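You operate a simulated robot arm through the tools that you are given. There is no shell and no other tool.

You are at the controls of a simulated robot arm. One attempt, no reset.

JOB
Blot the coal and water notepads, then weigh the coal one down with the glass paperweight.
Fine: no smudges; put the blotter back. Set down upright: rocker blotter.

The check looks at the end state, three seconds after you hand in, the way a careful person would. Anything else that was tipped, shoved, dropped, spilled or broken makes it a failure.

ROBOT AND FRAMES
A 7-joint arm with a two-finger parallel gripper, fixed in place. Base frame: the origin is at the foot of the arm, x ahead of it, y to its left, z up; the work surface is at about z = 0. Readings come in mm, degrees, newtons and seconds.
With the tool pointing down near the work surface it reaches from about 260 to 680 mm from the base axis. Its first joint turns from -166.0 to 166.0 degrees. Payload 2.5 kg.
The TCP is the grasp point between the finger pads, 30 mm short of the fingertips. In the tool frame z runs along the fingers and y along their closing line. The gripper opens to 94 mm. The fingers are 28 mm wide and 10 mm thick; the gripper's body (50 by 96 mm) begins 55 mm behind the TCP.
Orientation is that of the tool frame in the base frame, as a unit quaternion [x, y, z, w]. With the fingers straight down and closing along the base's y, the tool's x points along the base's -x, its y along +y and its z along -z.

CONTROLS
- The arm moves only by the tool drive_tool. Its argument "increments" is a list of rows, each an object (a shift or turn left out is 0, a gripper value left out holds the last) with "delta_pos": the shift along the tool's x, y, z in units of 30 mm (1.0 is 30 mm), a list of three; "rot": the turn, a rotation vector about the tool's x, y, z in units of 6 degrees (1.0 is 6 degrees), a list of three; "claw": the opening, from 0 (shut) to 1 (fully open). In form: [{"delta_pos": [x, y, z], "rot": [rx, ry, rz], "claw": claw}, ...]. A call has 1 to 20 rows; each row shifts and turns the commanded pose from where the row before left it, along the tool's axes as they then stand. A call with a number of a shift or a turn outside -1 to 1 is refused whole. Each row takes 0.2 s and may step no farther than 50 mm and 8.6 degrees from the row before; otherwise, or with a gripper value out of range, the whole call is refused. A pose out of reach is approached as far as the arm can. The call stops where the force on the tool passes 40 N (or 10 N more than at its start, if that is more) or the arm is blocked; 0.2 s more then pass. Each finger travels about 72 mm/s and halts on what it meets, pressing with about 40 N; the grip force reading is that of the motor and also rises with nothing between the fingers. The clock runs only during rows and for 0.2 s after the last one: add rows that do not move to give the fingers time. The reply holds the time, the measured pose of the TCP, the force on the tool along the base axes, the opening and the grip force, in the units named above and with some noise, with the torque about the TCP (base axes, N m) and any sound that the robot's microphone picked up, and new pictures: "show" is both (left out), scene, wrist or none.
- Cameras (640 x 400 px; columns grow to the right, rows downward): "scene" is fixed at [397.4, 641, 560.1]; the picture's right is [-0.74, 0.67, 0.00], its down [0.39, 0.42, -0.82] and it looks along [-0.55, -0.61, -0.57] (base axes); focal length 299 px, centre (320, 200). "wrist" rides on the gripper at [76, 14, -103] in the tool frame; the picture's right is [-0.18, 0.98, 0.00], its down [-0.75, -0.14, -0.64] and it looks along [-0.63, -0.12, 0.77] (tool axes); focal length 243 px, centre (320, 200). There is no depth. A picture from a camera that has moved, and an enlarged one, comes with that camera's place and axes in the base frame and with its lens. The place of the scene camera against the robot may be out by one fixed shift of up to 18 mm in any direction.
- close_up(camera, box): a new picture of the part [left, top, right, bottom] of that camera's present view, enlarged. It takes no simulated time.
- sign_off(): hands the job in; it is judged then, once.

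Places have to be worked out from the pictures, the camera data and where the tool is seen. Open the gripper and draw the arm clear of the work before you hand the job in, unless the task says otherwise.

The tools are called after "Emit:" as name(argument=value, ...) on one line, values as JSON. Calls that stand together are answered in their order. drive_tool: Moves the arm, as the interface text tells. Its arguments: {"type":"object","properties":{"increments":{"type":"array"},"show":{"type":"string","enum":["both","scene","wrist","none"]}},"required":["increments"]} The other tools are called the same way: close_up (camera, box) takes an enlarged picture of a part of a camera's view; sign_off () hands the job in.

At the start:

```text
clock: 0.0
tcp_pos: [252.0, 322.9, 349.8]
orientation: [0.0, 1.0, -0.001, 0.001]
wrist_force: [0.5, 0.3, -0.4]
ft_torque: [0.0, 0.02, 0.0]
width: 93.9
finger_force: 0.1
```

scene: 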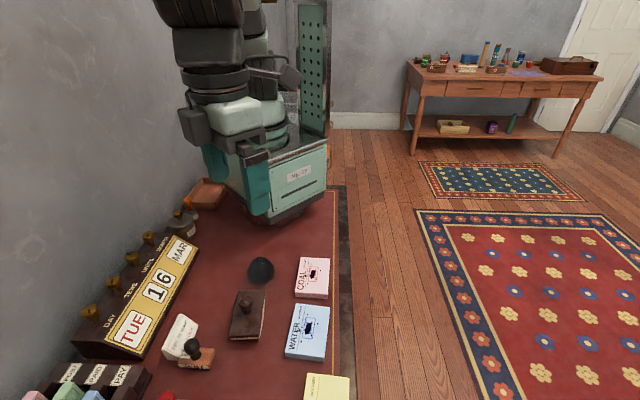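
wrist: 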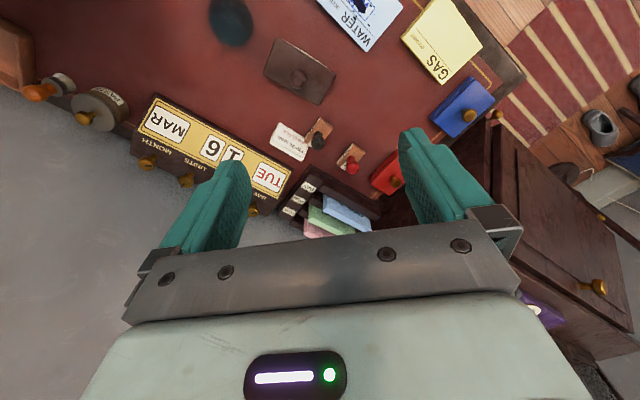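

I start by taking enlarged looks at the desk from both cameras to identify the blotter, the notepads and the paperweight.

Emit:
close_up(camera="scene", box=[200, 230, 360, 400])

Emit:
close_up(camera="wrist", box=[180, 0, 520, 212])

Emit:
close_up(camera="scene", box=[20, 170, 240, 400])

```text
2.35 times, centred on (280, 315) of scene
camera zoom: at [397.4, 641.0, 560.1], right [-0.74, 0.67, 0.0], down [0.39, 0.42, -0.82], along [-0.55, -0.61, -0.57], focal length 704 px, centre (414, -71)
```

zoom: 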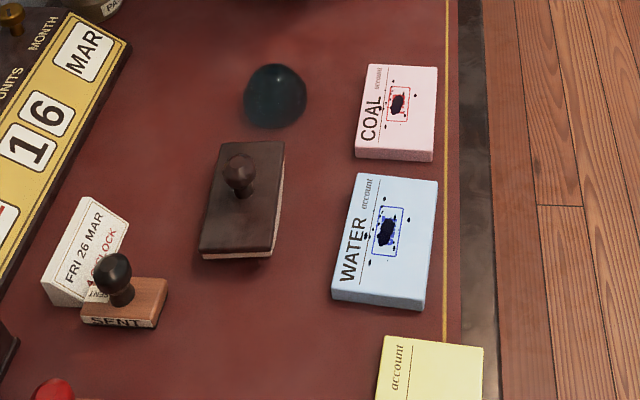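

```text
1.88 times, centred on (350, 106) of wrist
camera zoom: at [176.8, 338.2, 454.0], right [0.18, 0.98, 0.0], down [0.75, -0.14, 0.64], along [0.63, -0.12, -0.77], focal length 457 px, centre (264, 377)
```

zoom: 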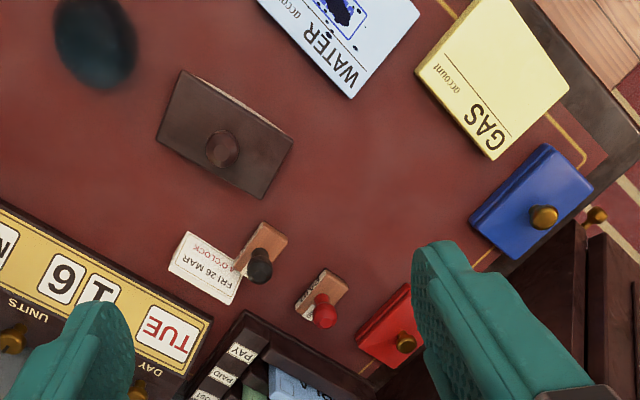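

```text
1.74 times, centred on (130, 285) of scene
camera zoom: at [397.4, 641.0, 560.1], right [-0.74, 0.67, 0.0], down [0.39, 0.42, -0.82], along [-0.55, -0.61, -0.57], focal length 520 px, centre (650, 52)
```

zoom: 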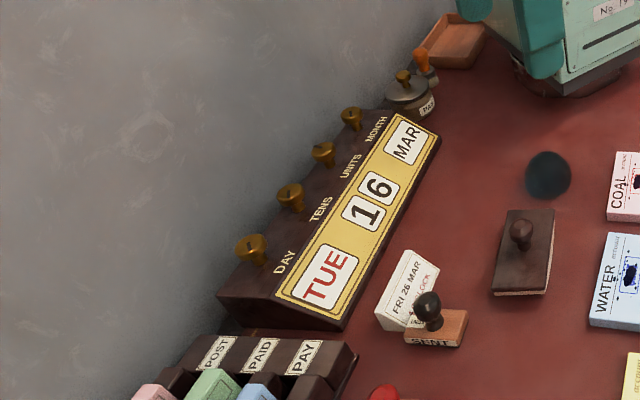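

The dark ribbed block with a knob at roughly (260, 288) is the rocker blotter. Pads look to be around (100, 285) for coal and (196, 376) for water, with the glass dome near (180, 205). I move the wrist camera over the pads for a better look.

Emit:
drive_tool(increments=[{"delta_pos": [0.85, -0.1, 0.4]}, {"delta_pos": [0.85, -0.1, 0.4]}, {"delta_pos": [0.85, -0.1, 0.4]}, {"delta_pos": [0.85, -0.1, 0.4]}, {}], show="both")

```text
clock: 1.2
tcp_pos: [151.8, 311.7, 302.3]
orientation: [0.0, 1.0, -0.001, -0.001]
wrist_force: [-0.1, -0.2, -0.5]
ft_torque: [0.02, -0.01, 0.02]
width: 94.1
finger_force: 0.2
camera wrist: at [75.4, 325.8, 406.3], right [0.18, 0.98, 0.0], down [0.75, -0.14, 0.64], along [0.63, -0.12, -0.77], focal length 243 px, centre (320, 200)
```

scene: 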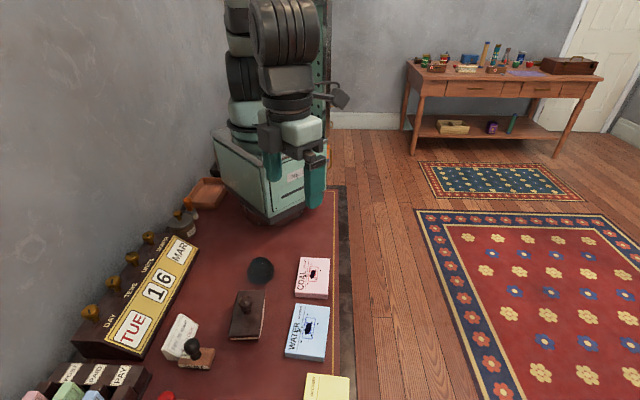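
wrist: 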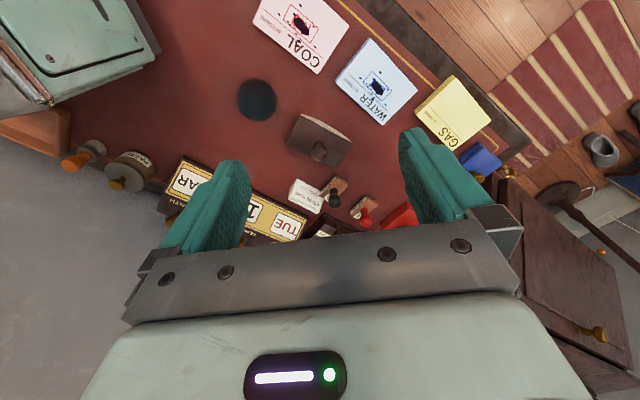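

Emit:
close_up(camera="wrist", box=[220, 0, 460, 150])

Emit:
close_up(camera="scene", box=[210, 240, 350, 370])

```text
2.67 times, centred on (340, 75) of wrist
camera zoom: at [75.4, 325.8, 406.3], right [0.18, 0.98, 0.0], down [0.75, -0.14, 0.64], along [0.63, -0.12, -0.77], focal length 647 px, centre (267, 533)
```

zoom: 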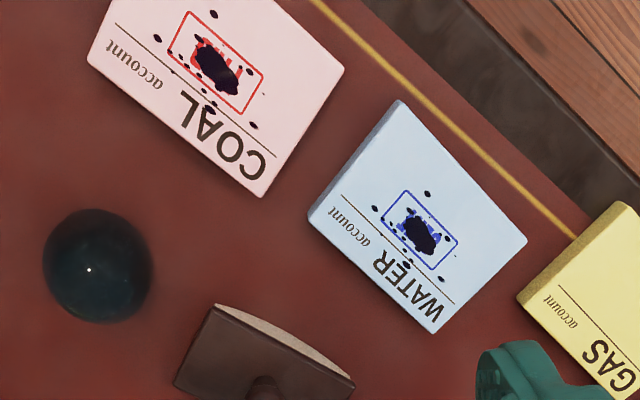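

```text
3.08 times, centred on (280, 305) of scene
camera zoom: at [397.4, 641.0, 560.1], right [-0.74, 0.67, 0.0], down [0.39, 0.42, -0.82], along [-0.55, -0.61, -0.57], focal length 920 px, centre (443, -123)
```

zoom: 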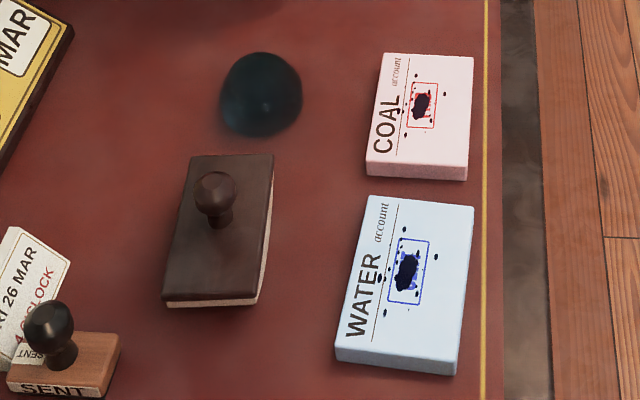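

The two wrist views triangulate the blotter knob at about (263, 288), centre z ≈ 55, with the block top at z ≈ 28. Coal ink is near (98, 296) and water ink near (192, 391). I move above the blotter and turn the tool so the fingers close along the block's long axis.

Emit:
drive_tool(increments=[{"delta_pos": [-0.92, -0.2, 0.83]}, {"delta_pos": [-0.92, -0.2, 0.83]}, {"delta_pos": [-0.92, -0.2, 0.83]}, {"delta_pos": [-0.92, -0.2, 0.83]}, {"rot": [0, 0, 0.95]}, {"rot": [0, 0, 0.95]}, {"rot": [0, 0, 0.95]}, {"rot": [0, 0, 0.95]}, {"rot": [0, 0, 0.95]}, {"rot": [0, 0, 0.95]}, {"rot": [0, 0, 0.95]}, {}], show="both")

```text
clock: 3.8
tcp_pos: [261.2, 289.1, 202.7]
orientation: [0.341, 0.94, 0.0, 0.0]
wrist_force: [0.1, -0.8, 0.0]
ft_torque: [-0.01, -0.04, 0.02]
width: 93.7
finger_force: 0.0
camera wrist: at [211.6, 347.9, 306.0], right [0.77, 0.64, 0.0], down [0.49, -0.59, 0.64], along [0.41, -0.5, -0.77], focal length 243 px, centre (320, 200)
```

scene: 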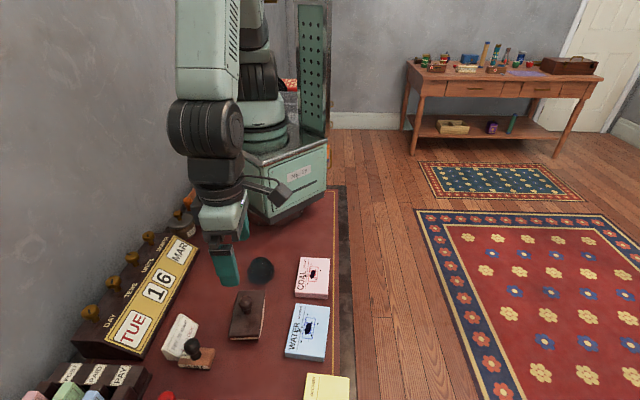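
wrist: 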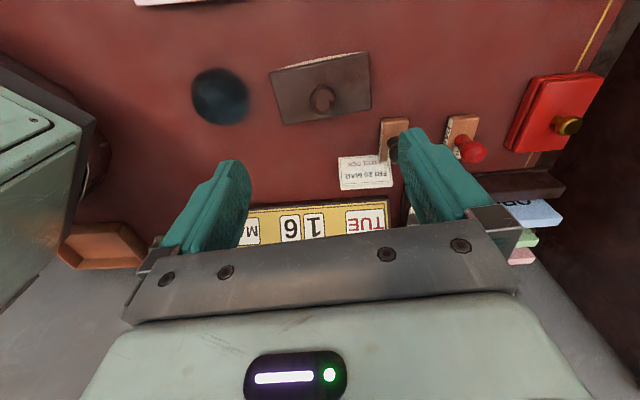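

Emit:
close_up(camera="wrist", box=[240, 30, 400, 130])

```text
4.00 times, centred on (320, 80) of wrist
camera zoom: at [211.6, 347.9, 306.0], right [0.77, 0.64, 0.0], down [0.49, -0.59, 0.64], along [0.41, -0.5, -0.77], focal length 970 px, centre (320, 680)
```

zoom: 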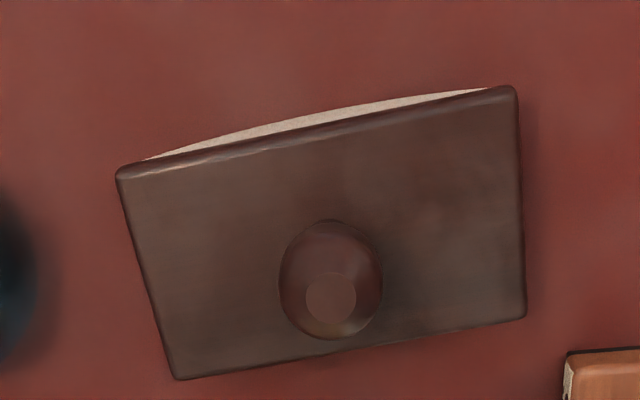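

The knob top is at z ≈ 68, centred at about (263.7, 289.3), and the long axis at 50° lines up with the fingers. I narrow the opening and descend partway around the knob.

Emit:
drive_tool(increments=[{"delta_pos": [-0.06, 0.06, 0.8], "claw": 0.6}, {"delta_pos": [0, 0, 0.8]}, {"delta_pos": [0, 0, 0.8]}, {"delta_pos": [0, 0, 0.8]}, {"delta_pos": [0, 0, 0.8]}, {}, {}], show="wrist")

```text
clock: 5.4
tcp_pos: [262.5, 287.1, 82.8]
orientation: [0.341, 0.94, 0.0, 0.001]
wrist_force: [0.5, -0.3, -0.8]
ft_torque: [0.02, -0.03, -0.02]
width: 56.5
finger_force: 0.0
camera wrist: at [213.6, 346.7, 186.2], right [0.77, 0.64, 0.0], down [0.49, -0.59, 0.64], along [0.41, -0.49, -0.77], focal length 243 px, centre (320, 200)
```

wrist: 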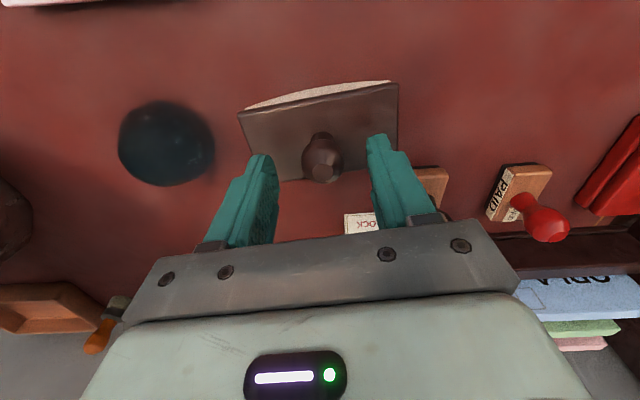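

Emit:
close_up(camera="wrist", box=[220, 70, 420, 195])

```text
3.20 times, centred on (320, 132) of wrist
camera zoom: at [213.6, 346.7, 186.2], right [0.77, 0.64, 0.0], down [0.49, -0.59, 0.64], along [0.41, -0.49, -0.77], focal length 776 px, centre (320, 416)
```

zoom: 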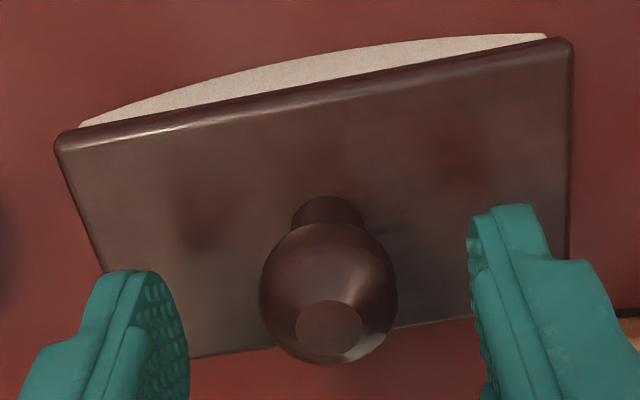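

The knob sits within 2 mm of the tool centreline. I descend about 22 mm so the tips stay just above the block top, then close on the knob.

Emit:
drive_tool(increments=[{"delta_pos": [0, 0.05, 0.37]}, {"delta_pos": [0, 0, 0.37]}, {}, {"claw": 0.4}, {"claw": 0.3}, {}], show="wrist")

```text
clock: 6.1
tcp_pos: [265.5, 288.7, 61.5]
orientation: [0.342, 0.94, -0.001, -0.001]
wrist_force: [-1.4, -1.9, 11.1]
ft_torque: [-0.16, 0.09, -0.02]
width: 56.7
finger_force: 0.1
stopped in row 3: the force on the tool passed its limit at 47 N (the readings are from after the stop); the commanded pose is now the measured one
camera wrist: at [216.3, 348.7, 165.6], right [0.77, 0.64, 0.0], down [0.49, -0.59, 0.64], along [0.41, -0.5, -0.77], focal length 243 px, centre (320, 200)
```

wrist: 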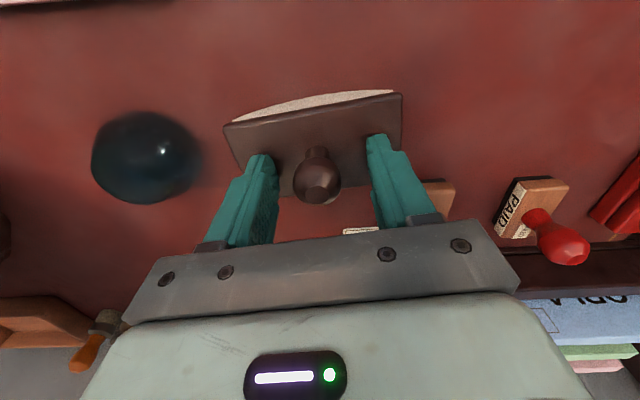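

The tips touched the block top, so it is slightly higher than I judged (about 31 mm). I rise 4 mm and look again before closing.

Emit:
drive_tool(increments=[{"delta_pos": [0, 0, -0.14]}, {}, {}], show="both")

Emit:
close_up(camera="wrist", box=[200, 70, 420, 208])

Emit:
close_up(camera="scene", box=[200, 240, 340, 370])

```text
clock: 6.9
tcp_pos: [265.4, 287.3, 65.7]
orientation: [0.341, 0.94, -0.001, 0.0]
wrist_force: [-1.0, -0.4, 0.4]
ft_torque: [0.03, -0.03, 0.0]
width: 56.2
finger_force: 0.0
camera wrist: at [216.2, 348.5, 169.2], right [0.77, 0.64, 0.0], down [0.49, -0.59, 0.64], along [0.41, -0.5, -0.77], focal length 243 px, centre (320, 200)
```

scene: 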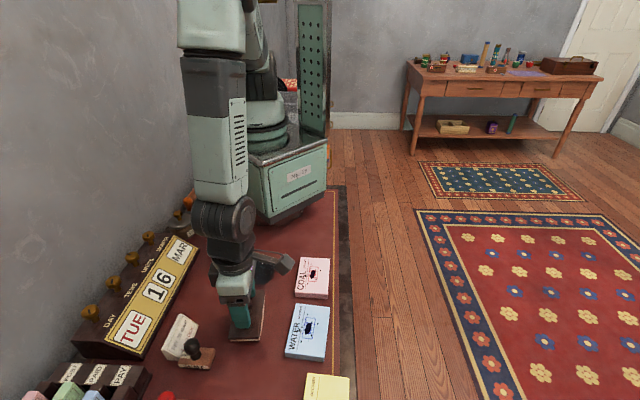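
wrist: 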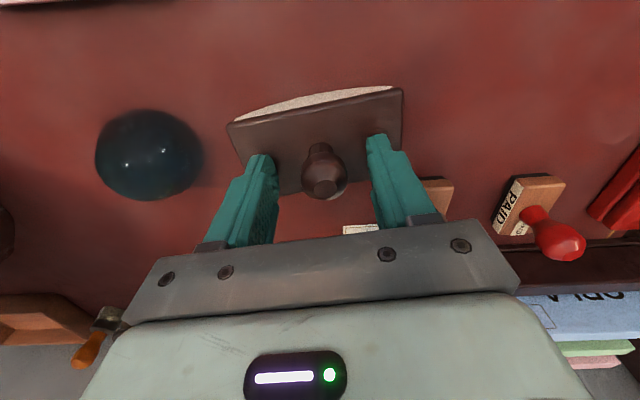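

```text
2.90 times, centred on (310, 139) of wrist
camera zoom: at [216.2, 348.5, 169.2], right [0.77, 0.64, 0.0], down [0.49, -0.59, 0.64], along [0.41, -0.5, -0.77], focal length 703 px, centre (349, 377)
```

zoom: 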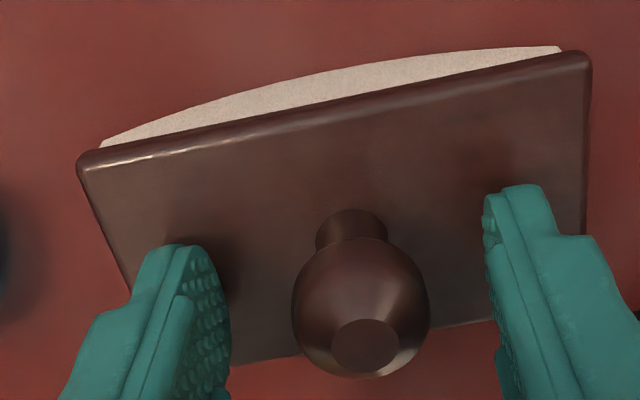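

```text
3.08 times, centred on (270, 305) of scene
camera zoom: at [397.4, 641.0, 560.1], right [-0.74, 0.67, 0.0], down [0.39, 0.42, -0.82], along [-0.55, -0.61, -0.57], focal length 920 px, centre (474, -123)
```

zoom: 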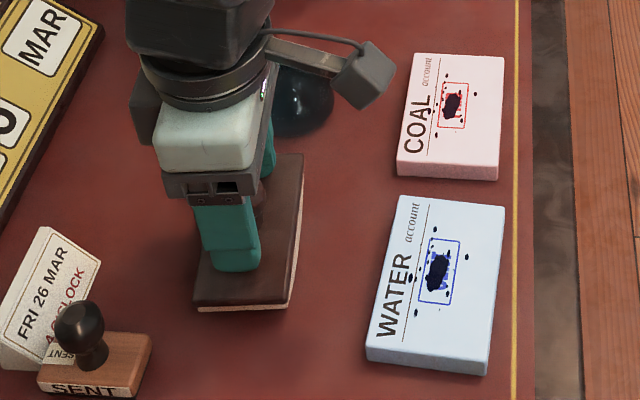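

The blotter is undisturbed and the knob is centred between the fingers. I close on the knob now.

Emit:
drive_tool(increments=[{"claw": 0.4}, {"claw": 0.32}, {"claw": 0.0}, {}, {}, {}], show="wrist")

Emit:
close_up(camera="wrist", box=[200, 70, 420, 208])

```text
clock: 8.3
tcp_pos: [266.2, 288.1, 66.4]
orientation: [0.342, 0.94, 0.0, 0.0]
wrist_force: [0.0, 0.8, 2.7]
ft_torque: [0.0, -0.01, 0.01]
width: 24.5
finger_force: 39.5
camera wrist: at [216.3, 348.5, 169.2], right [0.77, 0.64, 0.0], down [0.49, -0.59, 0.64], along [0.41, -0.5, -0.77], focal length 243 px, centre (320, 200)
```

wrist: 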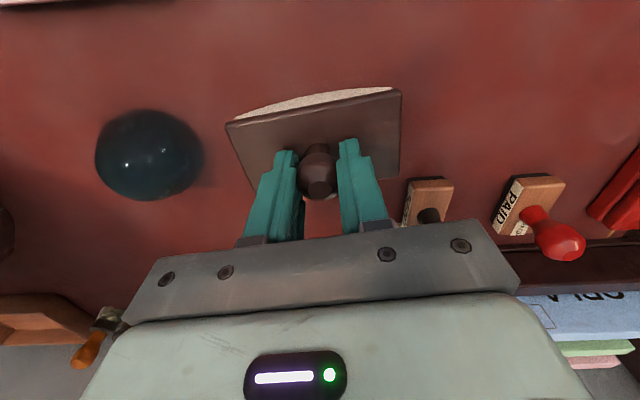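

```text
2.90 times, centred on (310, 139) of wrist
camera zoom: at [216.3, 348.5, 169.2], right [0.77, 0.64, 0.0], down [0.49, -0.59, 0.64], along [0.41, -0.5, -0.77], focal length 703 px, centre (349, 377)
```

zoom: 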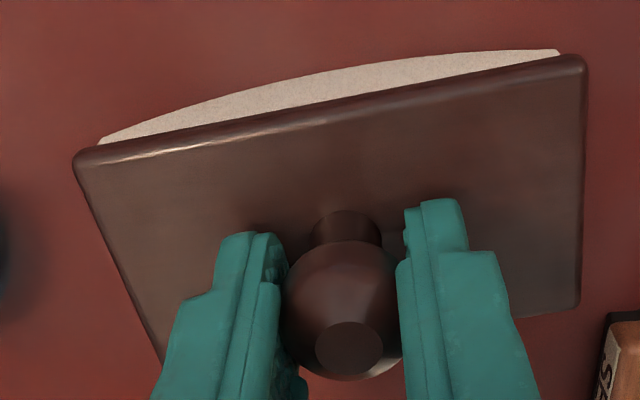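

The knob is held firmly (24.5 mm, 39.5 N) with the block resting at TCP z ≈ 66. I lift straight up about 70 mm and check how it hangs.

Emit:
drive_tool(increments=[{"delta_pos": [0, 0, -0.3]}, {"delta_pos": [0, 0, -0.7]}, {"delta_pos": [0, 0, -0.7]}, {"delta_pos": [0, 0, -0.7]}, {}], show="both")

Emit:
close_up(camera="wrist", box=[200, 70, 420, 208])

Emit:
close_up(camera="scene", box=[180, 180, 340, 340])

```text
clock: 9.5
tcp_pos: [265.1, 290.7, 139.1]
orientation: [0.342, 0.94, -0.001, 0.0]
wrist_force: [0.0, 0.7, -2.6]
ft_torque: [0.02, -0.03, -0.02]
width: 24.8
finger_force: 40.1
camera wrist: at [215.5, 349.7, 242.0], right [0.77, 0.64, 0.0], down [0.49, -0.59, 0.64], along [0.41, -0.5, -0.77], focal length 243 px, centre (320, 200)
```

scene: 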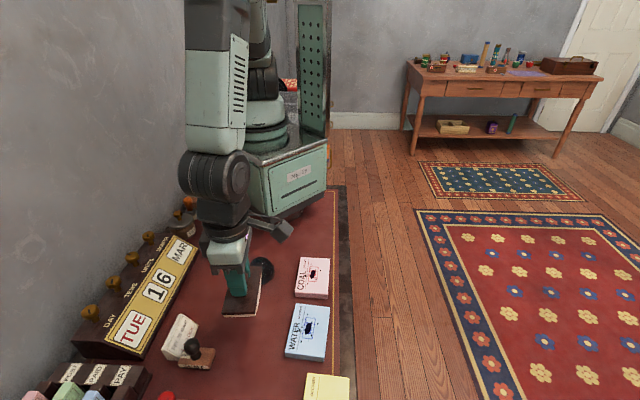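
wrist: 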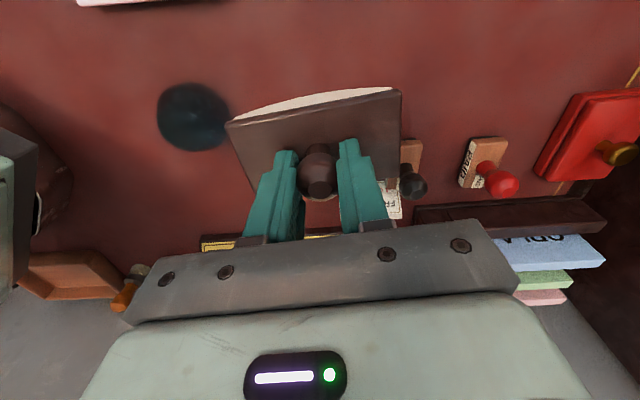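

```text
2.90 times, centred on (310, 139) of wrist
camera zoom: at [215.5, 349.7, 242.0], right [0.77, 0.64, 0.0], down [0.49, -0.59, 0.64], along [0.41, -0.5, -0.77], focal length 703 px, centre (349, 377)
```

zoom: 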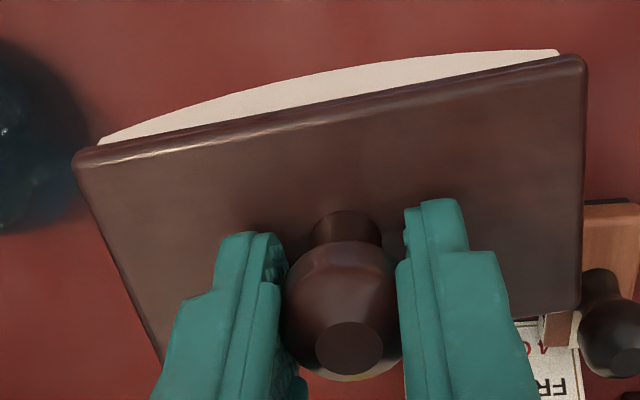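

```text
2.50 times, centred on (260, 260) of scene
camera zoom: at [397.4, 641.0, 560.1], right [-0.74, 0.67, 0.0], down [0.39, 0.42, -0.82], along [-0.55, -0.61, -0.57], focal length 748 px, centre (470, 50)
```

zoom: 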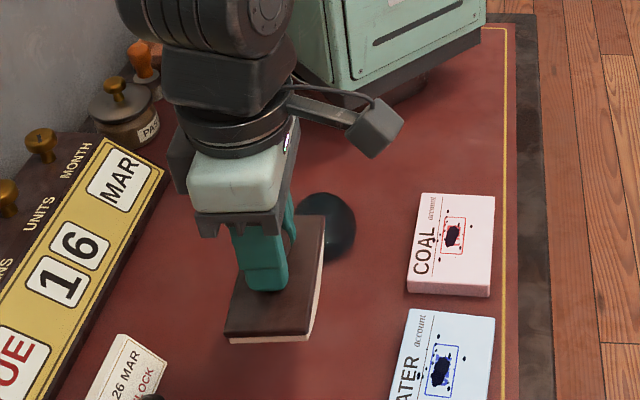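

The blotter lifted rigidly and hangs level, its centre within about 2 mm of the TCP. I carry it over the coal pad at safe height.

Emit:
drive_tool(increments=[{"delta_pos": [0.5, -0.4, 0]}, {"delta_pos": [0.75, -0.58, 0]}, {"delta_pos": [0.75, -0.58, 0]}, {"delta_pos": [0.75, -0.58, 0]}, {"delta_pos": [0.75, -0.58, 0]}, {"delta_pos": [0.5, -0.4, 0]}, {"delta_pos": [0.33, -0.25, 0]}, {}, {}], show="both")

Emit:
close_up(camera="scene", box=[240, 180, 370, 310])

```text
clock: 11.5
tcp_pos: [100.7, 293.4, 139.8]
orientation: [0.34, 0.94, 0.0, 0.0]
wrist_force: [-0.5, -0.1, -2.1]
ft_torque: [-0.04, 0.0, 0.02]
width: 24.9
finger_force: 40.1
camera wrist: at [51.9, 353.4, 242.4], right [0.77, 0.64, 0.0], down [0.49, -0.59, 0.64], along [0.41, -0.5, -0.77], focal length 243 px, centre (320, 200)
```

scene: 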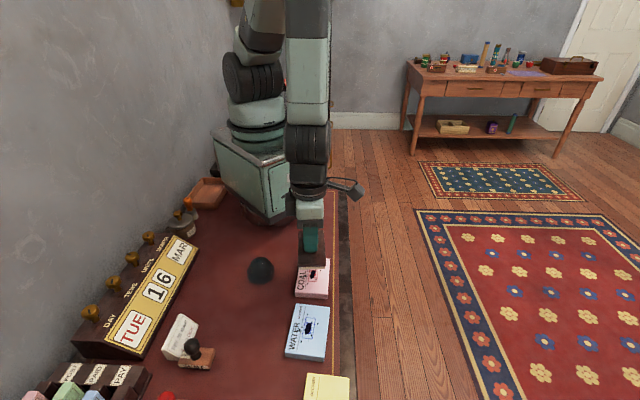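
wrist: 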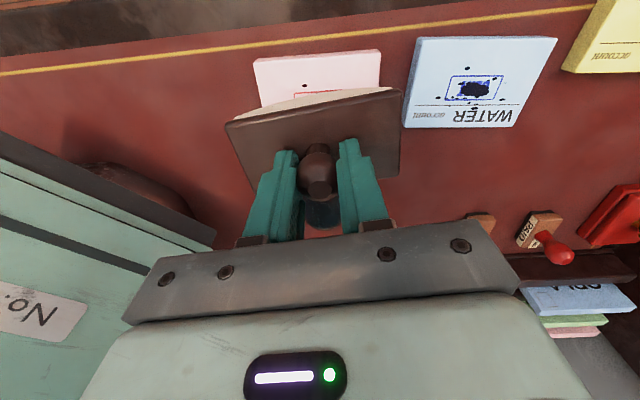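

```text
3.08 times, centred on (305, 245) of scene
camera zoom: at [397.4, 641.0, 560.1], right [-0.74, 0.67, 0.0], down [0.39, 0.42, -0.82], along [-0.55, -0.61, -0.57], focal length 920 px, centre (366, 62)
```

zoom: 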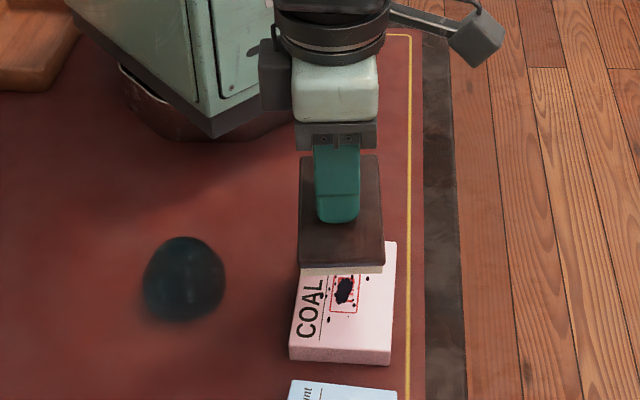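

Emit:
close_up(camera="wrist", box=[220, 20, 420, 145])

Emit:
close_up(camera="wrist", box=[390, 20, 570, 140])

```text
3.20 times, centred on (320, 82) of wrist
camera zoom: at [51.9, 353.4, 242.4], right [0.77, 0.64, 0.0], down [0.49, -0.59, 0.64], along [0.41, -0.5, -0.77], focal length 776 px, centre (320, 576)
```

zoom: 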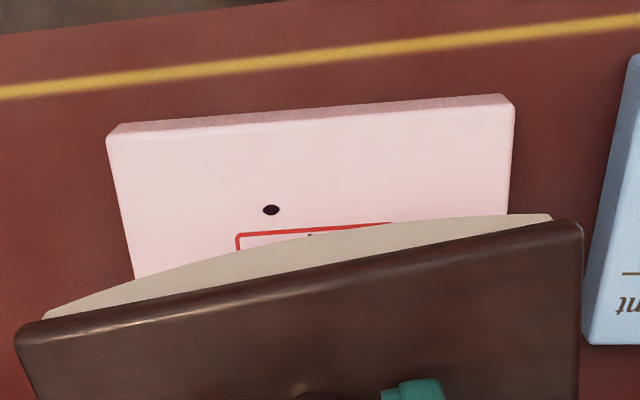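

```text
3.33 times, centred on (480, 80) of wrist
camera zoom: at [51.9, 353.4, 242.4], right [0.77, 0.64, 0.0], down [0.49, -0.59, 0.64], along [0.41, -0.5, -0.77], focal length 809 px, centre (-213, 600)
```

zoom: 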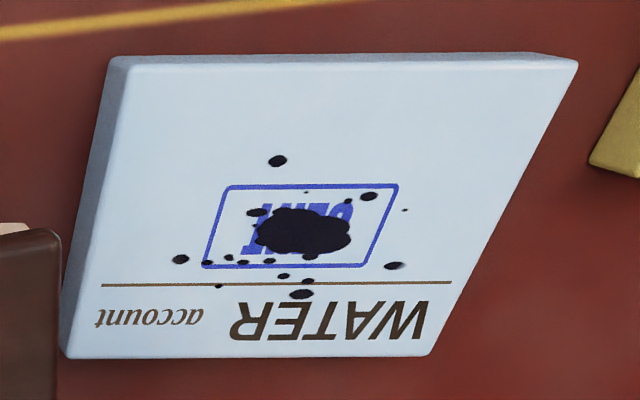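

The blotter centre is over the coal ink (about (98.5, 294.5) versus ink (98.4, 296.5)), and the pads are roughly 15 mm thick. I descend vertically to just above contact.

Emit:
drive_tool(increments=[{"delta_pos": [-0.02, 0.04, 0.6]}, {"delta_pos": [0, 0, 0.6]}, {"delta_pos": [0, 0, 0.4]}, {"delta_pos": [0, 0, 0.2]}, {}, {}], show="both")

Emit:
close_up(camera="wrist", box=[220, 20, 420, 145])

Emit:
close_up(camera="scene", box=[240, 180, 370, 310])

```text
clock: 12.9
tcp_pos: [102.4, 295.7, 83.0]
orientation: [0.341, 0.94, 0.0, -0.001]
wrist_force: [1.0, -2.7, 7.5]
ft_torque: [-0.12, 0.01, 0.0]
width: 24.7
finger_force: 40.3
camera wrist: at [53.5, 355.0, 187.1], right [0.77, 0.64, 0.0], down [0.49, -0.59, 0.64], along [0.41, -0.5, -0.77], focal length 243 px, centre (320, 200)
```

scene: 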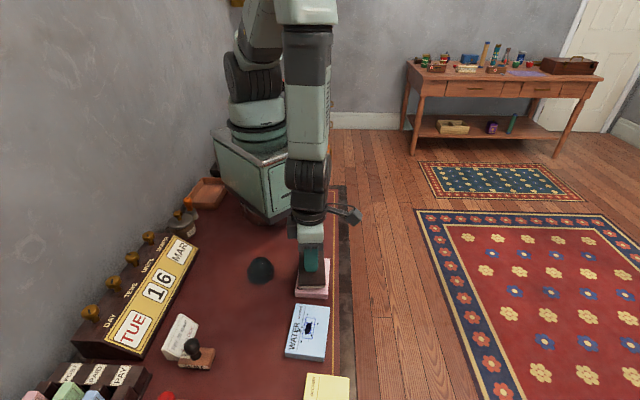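
wrist: 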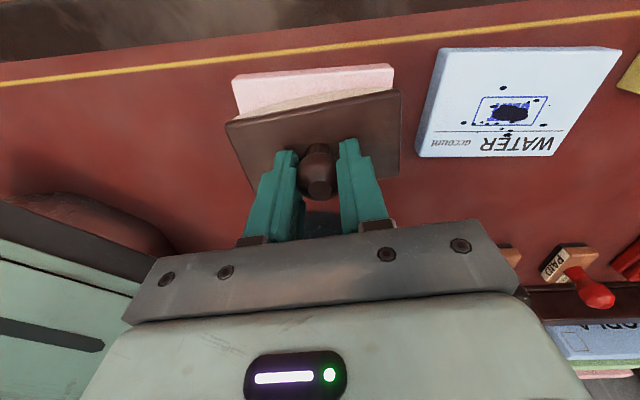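

```text
3.20 times, centred on (320, 82) of wrist
camera zoom: at [53.5, 355.0, 187.1], right [0.77, 0.64, 0.0], down [0.49, -0.59, 0.64], along [0.41, -0.5, -0.77], focal length 776 px, centre (320, 576)
```

zoom: 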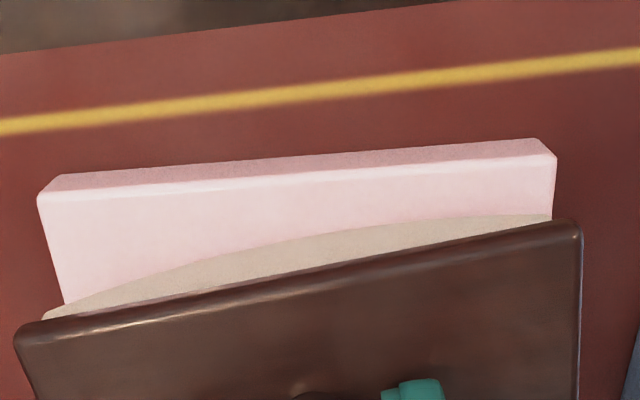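

```text
3.08 times, centred on (305, 245) of scene
camera zoom: at [397.4, 641.0, 560.1], right [-0.74, 0.67, 0.0], down [0.39, 0.42, -0.82], along [-0.55, -0.61, -0.57], focal length 920 px, centre (366, 62)
```

zoom: 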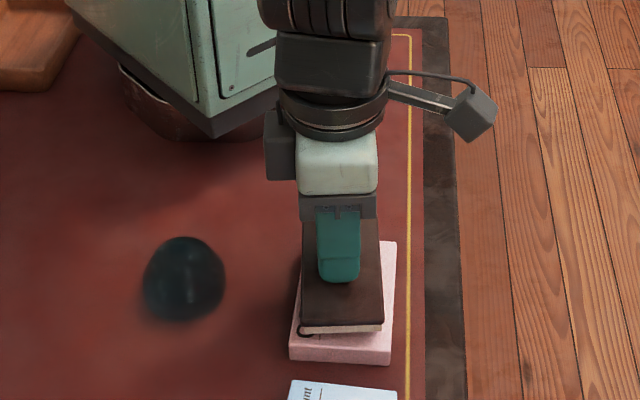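

The pad is touched with about 10 N at TCP z ≈ 83. I press about 1 mm more and hold briefly without any sideways motion.

Emit:
drive_tool(increments=[{"delta_pos": [0, 0, 0.03]}, {}, {}, {}], show="wrist")

```text
clock: 13.9
tcp_pos: [101.6, 296.0, 82.4]
orientation: [0.341, 0.94, 0.001, -0.001]
wrist_force: [5.1, -2.5, 27.3]
ft_torque: [-0.06, -0.16, 0.03]
width: 24.7
finger_force: 40.1
camera wrist: at [53.3, 355.6, 186.7], right [0.77, 0.64, 0.0], down [0.49, -0.59, 0.64], along [0.41, -0.49, -0.77], focal length 243 px, centre (320, 200)
```

wrist: 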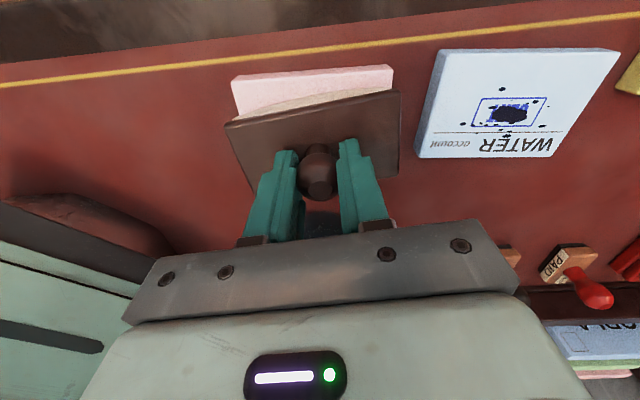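

About 30 N of pressing force was applied cleanly. I lift straight up and inspect the ink.

Emit:
drive_tool(increments=[{"delta_pos": [0, 0, -0.1]}, {"delta_pos": [0, 0, -0.5]}, {"delta_pos": [0, 0, -0.7]}, {"delta_pos": [0, 0, -0.7]}, {}], show="both")

Emit:
close_up(camera="scene", box=[270, 230, 350, 310])

Emit:
close_up(camera="wrist", box=[220, 20, 420, 145])

```text
clock: 15.1
tcp_pos: [102.8, 292.7, 143.2]
orientation: [0.341, 0.94, -0.001, -0.002]
wrist_force: [-0.8, -1.4, -2.9]
ft_torque: [-0.01, 0.0, -0.03]
width: 24.8
finger_force: 39.5
camera wrist: at [53.7, 353.7, 246.7], right [0.77, 0.64, 0.0], down [0.49, -0.59, 0.64], along [0.41, -0.5, -0.77], focal length 243 px, centre (320, 200)
```

scene: 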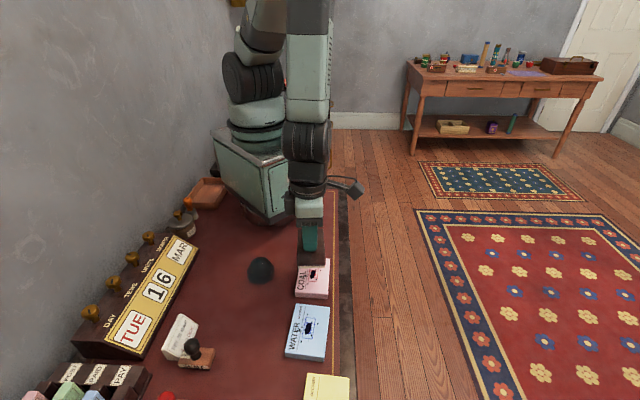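
wrist: 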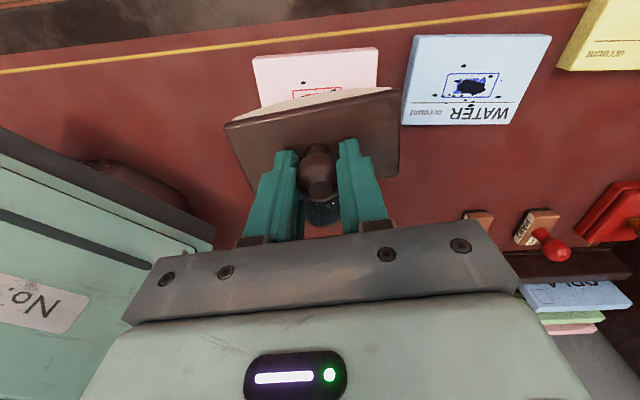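

```text
5.00 times, centred on (310, 270) of scene
camera zoom: at [397.4, 641.0, 560.1], right [-0.74, 0.67, 0.0], down [0.39, 0.42, -0.82], along [-0.55, -0.61, -0.57], focal length 1496 px, centre (370, -150)
```

zoom: 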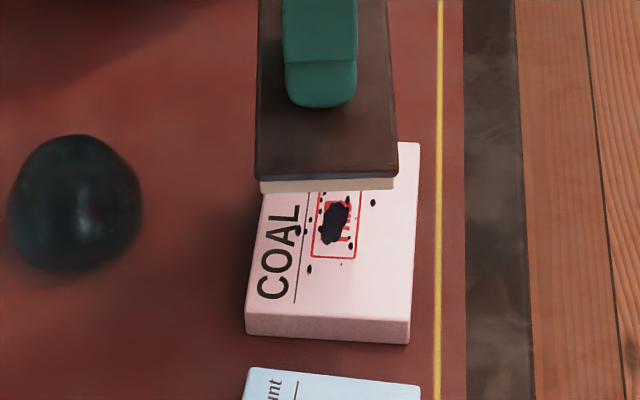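

```text
3.20 times, centred on (320, 82) of wrist
camera zoom: at [53.7, 353.7, 246.7], right [0.77, 0.64, 0.0], down [0.49, -0.59, 0.64], along [0.41, -0.5, -0.77], focal length 776 px, centre (320, 576)
```

zoom: 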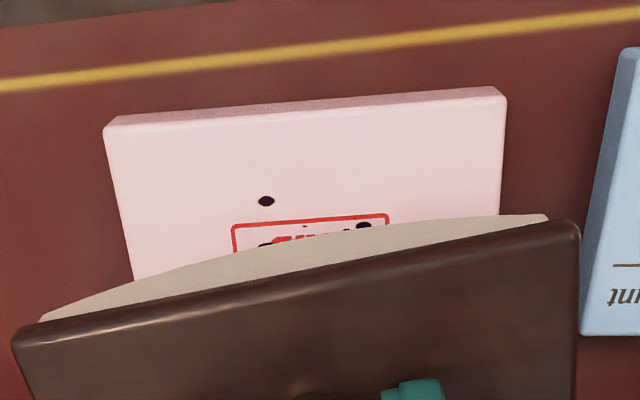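

No smudge and the pad did not shift, but from here I can't tell if the ink changed. I carry the blotter over the water pad, from where the wrist camera can see the coal pad clear of the blotter.

Emit:
drive_tool(increments=[{"delta_pos": [-0.06, 0.6, 0]}, {"delta_pos": [-0.06, 0.85, 0]}, {"delta_pos": [-0.06, 0.85, 0]}, {"delta_pos": [-0.06, 0.85, 0]}, {"delta_pos": [-0.06, 0.85, 0]}, {"delta_pos": [-0.04, 0.51, 0]}, {}, {}], show="both")

Emit:
close_up(camera="wrist", box=[80, 20, 260, 140])

Emit:
close_up(camera="scene", box=[270, 240, 350, 370])

```text
clock: 16.9
tcp_pos: [195.5, 391.3, 143.6]
orientation: [0.341, 0.94, -0.001, 0.0]
wrist_force: [0.5, -0.3, -1.7]
ft_torque: [-0.02, -0.01, 0.02]
width: 24.7
finger_force: 40.1
camera wrist: at [146.8, 451.4, 246.8], right [0.77, 0.64, 0.0], down [0.49, -0.59, 0.64], along [0.41, -0.5, -0.77], focal length 243 px, centre (320, 200)
```

scene: 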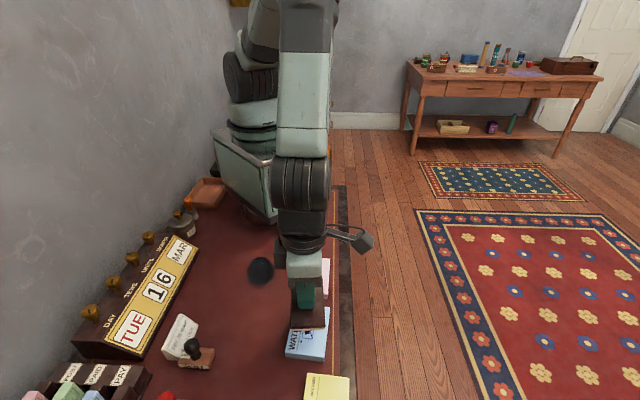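
wrist: 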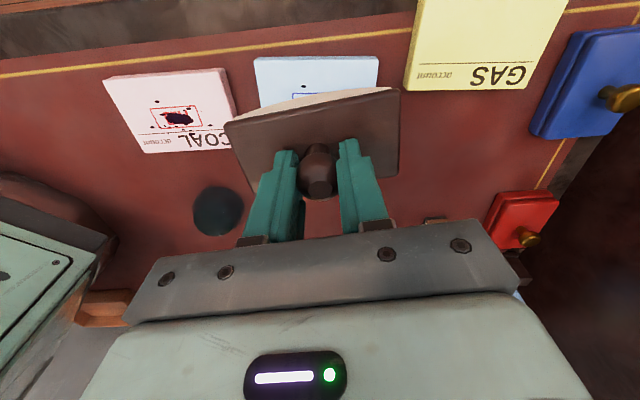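

```text
3.33 times, centred on (170, 80) of wrist
camera zoom: at [146.8, 451.4, 246.8], right [0.77, 0.64, 0.0], down [0.49, -0.59, 0.64], along [0.41, -0.5, -0.77], focal length 809 px, centre (820, 600)
```

zoom: 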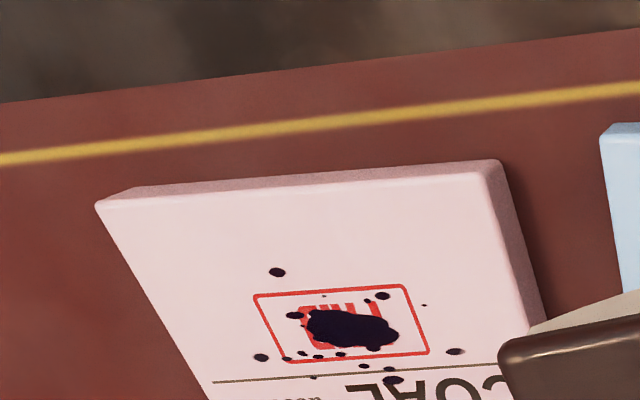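

```text
3.08 times, centred on (310, 305) of scene
camera zoom: at [397.4, 641.0, 560.1], right [-0.74, 0.67, 0.0], down [0.39, 0.42, -0.82], along [-0.55, -0.61, -0.57], focal length 920 px, centre (351, -123)
```

zoom: 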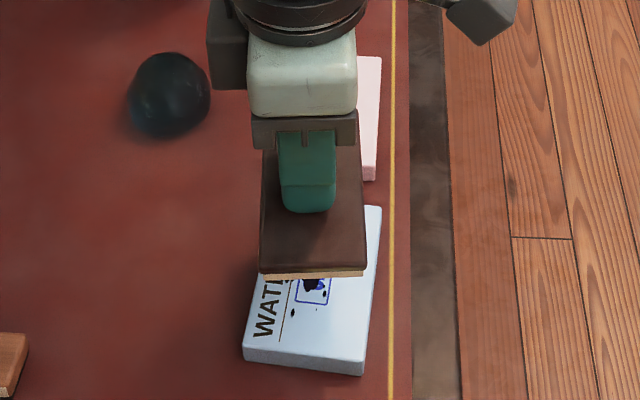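

The coal ink looks visually unchanged after a flat press; a rocker blotter is meant to be rocked, so on water I'll press and then roll it gently without slip. First I check the alignment over the water ink.

Emit:
close_up(camera="wrist", box=[220, 20, 420, 145])

Emit:
drive_tool(increments=[{"delta_pos": [0, 0.03, 0.6]}, {"delta_pos": [0, 0, 0.6]}, {"delta_pos": [0, 0, 0.4]}, {"delta_pos": [0, 0, 0.28]}, {}, {}], show="wrist")

```text
3.20 times, centred on (320, 82) of wrist
camera zoom: at [146.8, 451.4, 246.8], right [0.77, 0.64, 0.0], down [0.49, -0.59, 0.64], along [0.41, -0.5, -0.77], focal length 776 px, centre (320, 576)
```

zoom: 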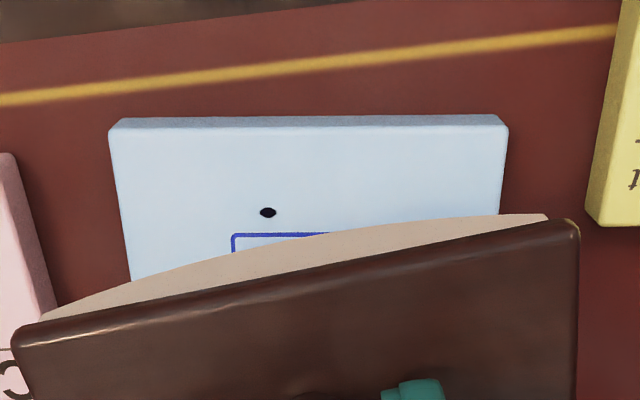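

```text
clock: 18.3
tcp_pos: [196.0, 393.2, 86.7]
orientation: [0.34, 0.94, -0.001, -0.001]
wrist_force: [-0.1, -0.2, -3.1]
ft_torque: [0.0, 0.03, -0.02]
width: 24.9
finger_force: 40.1
camera wrist: at [147.4, 452.5, 189.8], right [0.77, 0.64, 0.0], down [0.49, -0.59, 0.64], along [0.41, -0.5, -0.77], focal length 243 px, centre (320, 200)
```

wrist: 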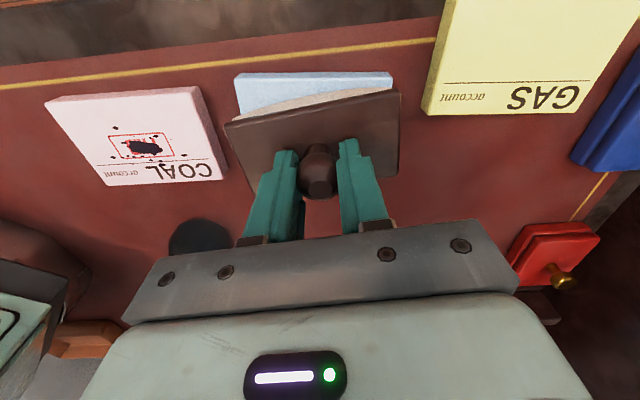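

Still free at z ≈ 86.7. I ease down a few millimetres to make contact.

Emit:
drive_tool(increments=[{"delta_pos": [0, 0, 0.05]}, {"delta_pos": [0, 0, 0.05]}, {"delta_pos": [0, 0, 0.03]}, {}, {}], show="none")

```text
clock: 19.5
tcp_pos: [197.1, 393.7, 82.8]
orientation: [0.341, 0.94, 0.001, 0.0]
wrist_force: [-0.8, -2.0, 19.6]
ft_torque: [-0.08, 0.13, 0.0]
width: 24.6
finger_force: 39.7
```

Contact at about 22 N. I roll 6° toward the +y end about the contact line (66 mm below the TCP) and check the forces for slip.

Emit:
drive_tool(increments=[{"delta_pos": [0, 0.0768, 0], "rot": [0.333, 0, 0]}, {"delta_pos": [0, 0.0768, -0.0027], "rot": [0.333, 0, 0]}, {"delta_pos": [0, 0.0766, -0.0054], "rot": [0.333, 0, 0]}, {}], show="wrist")

Emit:
close_up(camera="wrist", box=[220, 50, 420, 175])

```text
clock: 20.5
tcp_pos: [200.9, 398.7, 84.1]
orientation: [0.341, 0.939, -0.049, -0.019]
wrist_force: [-2.4, 1.7, 28.5]
ft_torque: [0.27, 0.15, -0.06]
width: 24.7
finger_force: 40.0
camera wrist: at [159.7, 466.7, 184.8], right [0.77, 0.63, -0.1], down [0.53, -0.54, 0.65], along [0.36, -0.56, -0.75], focal length 243 px, centre (320, 200)
```

wrist: 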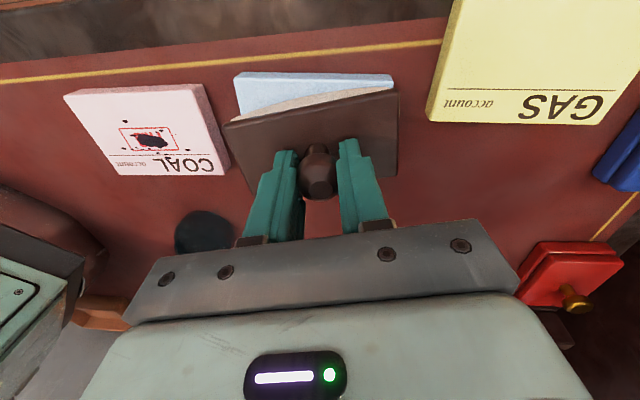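

```text
3.20 times, centred on (320, 112) of wrist
camera zoom: at [159.7, 466.7, 184.8], right [0.77, 0.63, -0.1], down [0.53, -0.54, 0.65], along [0.36, -0.56, -0.75], focal length 776 px, centre (320, 480)
```

zoom: 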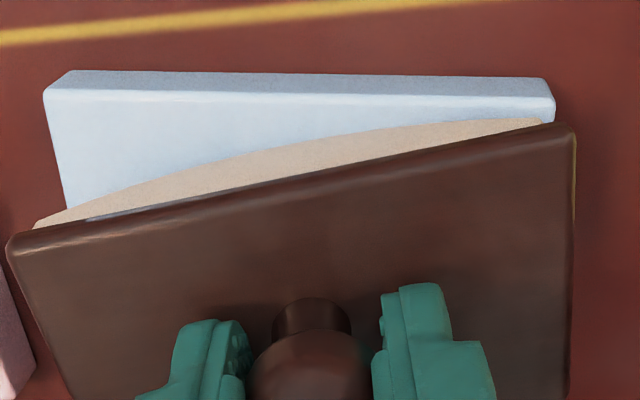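

The normal force rose about 9 N, which implies an arc radius near 146 mm, so the tool should rise slightly as it rolls. I continue to 12° with that correction.

Emit:
drive_tool(increments=[{"delta_pos": [0, 0.0743, -0.034], "rot": [0.333, 0, 0]}, {"delta_pos": [0, 0.0751, -0.0253], "rot": [0.333, 0, 0]}, {"delta_pos": [0, 0.0742, -0.0311], "rot": [0.333, 0, 0]}, {}], show="wrist")

Emit:
close_up(camera="wrist", box=[220, 50, 420, 175])

```text
clock: 21.5
tcp_pos: [206.0, 403.1, 83.6]
orientation: [0.339, 0.935, -0.1, -0.036]
wrist_force: [-1.2, 1.1, 0.4]
ft_torque: [0.12, 0.08, 0.01]
width: 24.8
finger_force: 39.9
camera wrist: at [170.5, 479.3, 181.9], right [0.76, 0.62, -0.21], down [0.58, -0.48, 0.66], along [0.31, -0.62, -0.72], focal length 243 px, centre (320, 200)
```

wrist: 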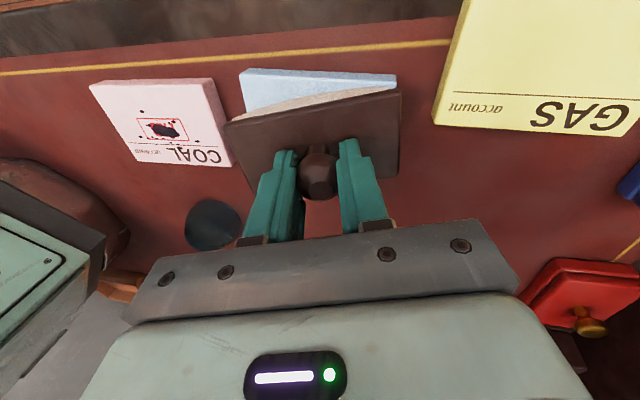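

```text
3.20 times, centred on (320, 112) of wrist
camera zoom: at [170.5, 479.3, 181.9], right [0.76, 0.62, -0.21], down [0.58, -0.48, 0.66], along [0.31, -0.62, -0.72], focal length 776 px, centre (320, 480)
```

zoom: 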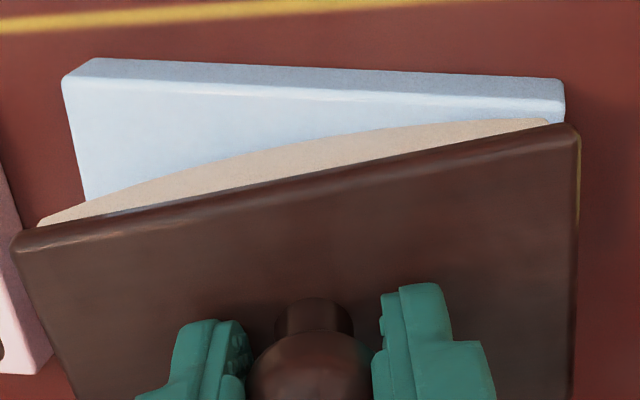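

Still in contact but only about 3 N, so the true radius is nearer 87–90 mm. I add a little press and continue rolling to 18°.

Emit:
drive_tool(increments=[{"delta_pos": [0, 0.0052, 0.0245]}, {"delta_pos": [0, 0.0745, -0.0214], "rot": [0.333, 0, 0]}, {"delta_pos": [0, 0.0735, -0.0248], "rot": [0.333, 0, 0]}, {"delta_pos": [0, 0.0724, -0.0282], "rot": [0.333, 0, 0]}, {}], show="wrist")

```text
clock: 22.7
tcp_pos: [209.6, 409.0, 83.8]
orientation: [0.336, 0.929, -0.148, -0.055]
wrist_force: [-1.3, -0.3, -0.1]
ft_torque: [0.05, 0.01, -0.01]
width: 24.9
finger_force: 40.1
camera wrist: at [181.6, 492.9, 178.4], right [0.74, 0.6, -0.31], down [0.62, -0.43, 0.65], along [0.26, -0.67, -0.69], focal length 243 px, centre (320, 200)
```

wrist: 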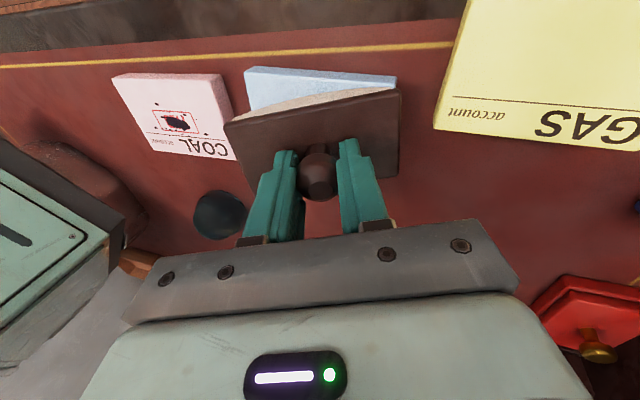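

Contact is light again (about 2–3 N) at 18°. I press 0.7 mm more here, then check.

Emit:
drive_tool(increments=[{"delta_pos": [0, 0.0072, 0.0222]}, {}, {}], show="wrist")

Emit:
close_up(camera="wrist", box=[220, 50, 420, 175])

```text
clock: 23.5
tcp_pos: [209.8, 410.2, 84.4]
orientation: [0.336, 0.929, -0.147, -0.055]
wrist_force: [-1.5, -0.7, 11.4]
ft_torque: [0.06, 0.01, 0.01]
width: 24.8
finger_force: 40.1
camera wrist: at [181.5, 492.9, 178.3], right [0.74, 0.6, -0.3], down [0.62, -0.43, 0.65], along [0.26, -0.67, -0.69], focal length 243 px, centre (320, 200)
```

wrist: 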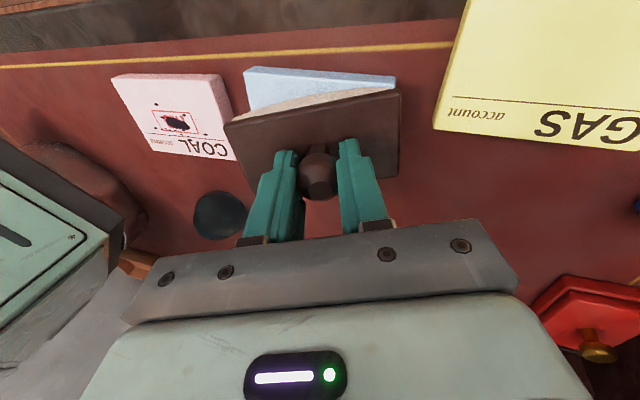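

```text
3.20 times, centred on (320, 112) of wrist
camera zoom: at [181.5, 492.9, 178.3], right [0.74, 0.6, -0.3], down [0.62, -0.43, 0.65], along [0.26, -0.67, -0.69], focal length 776 px, centre (320, 480)
```

zoom: 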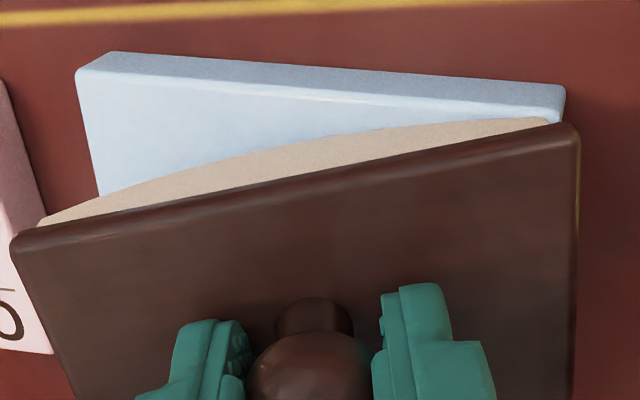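

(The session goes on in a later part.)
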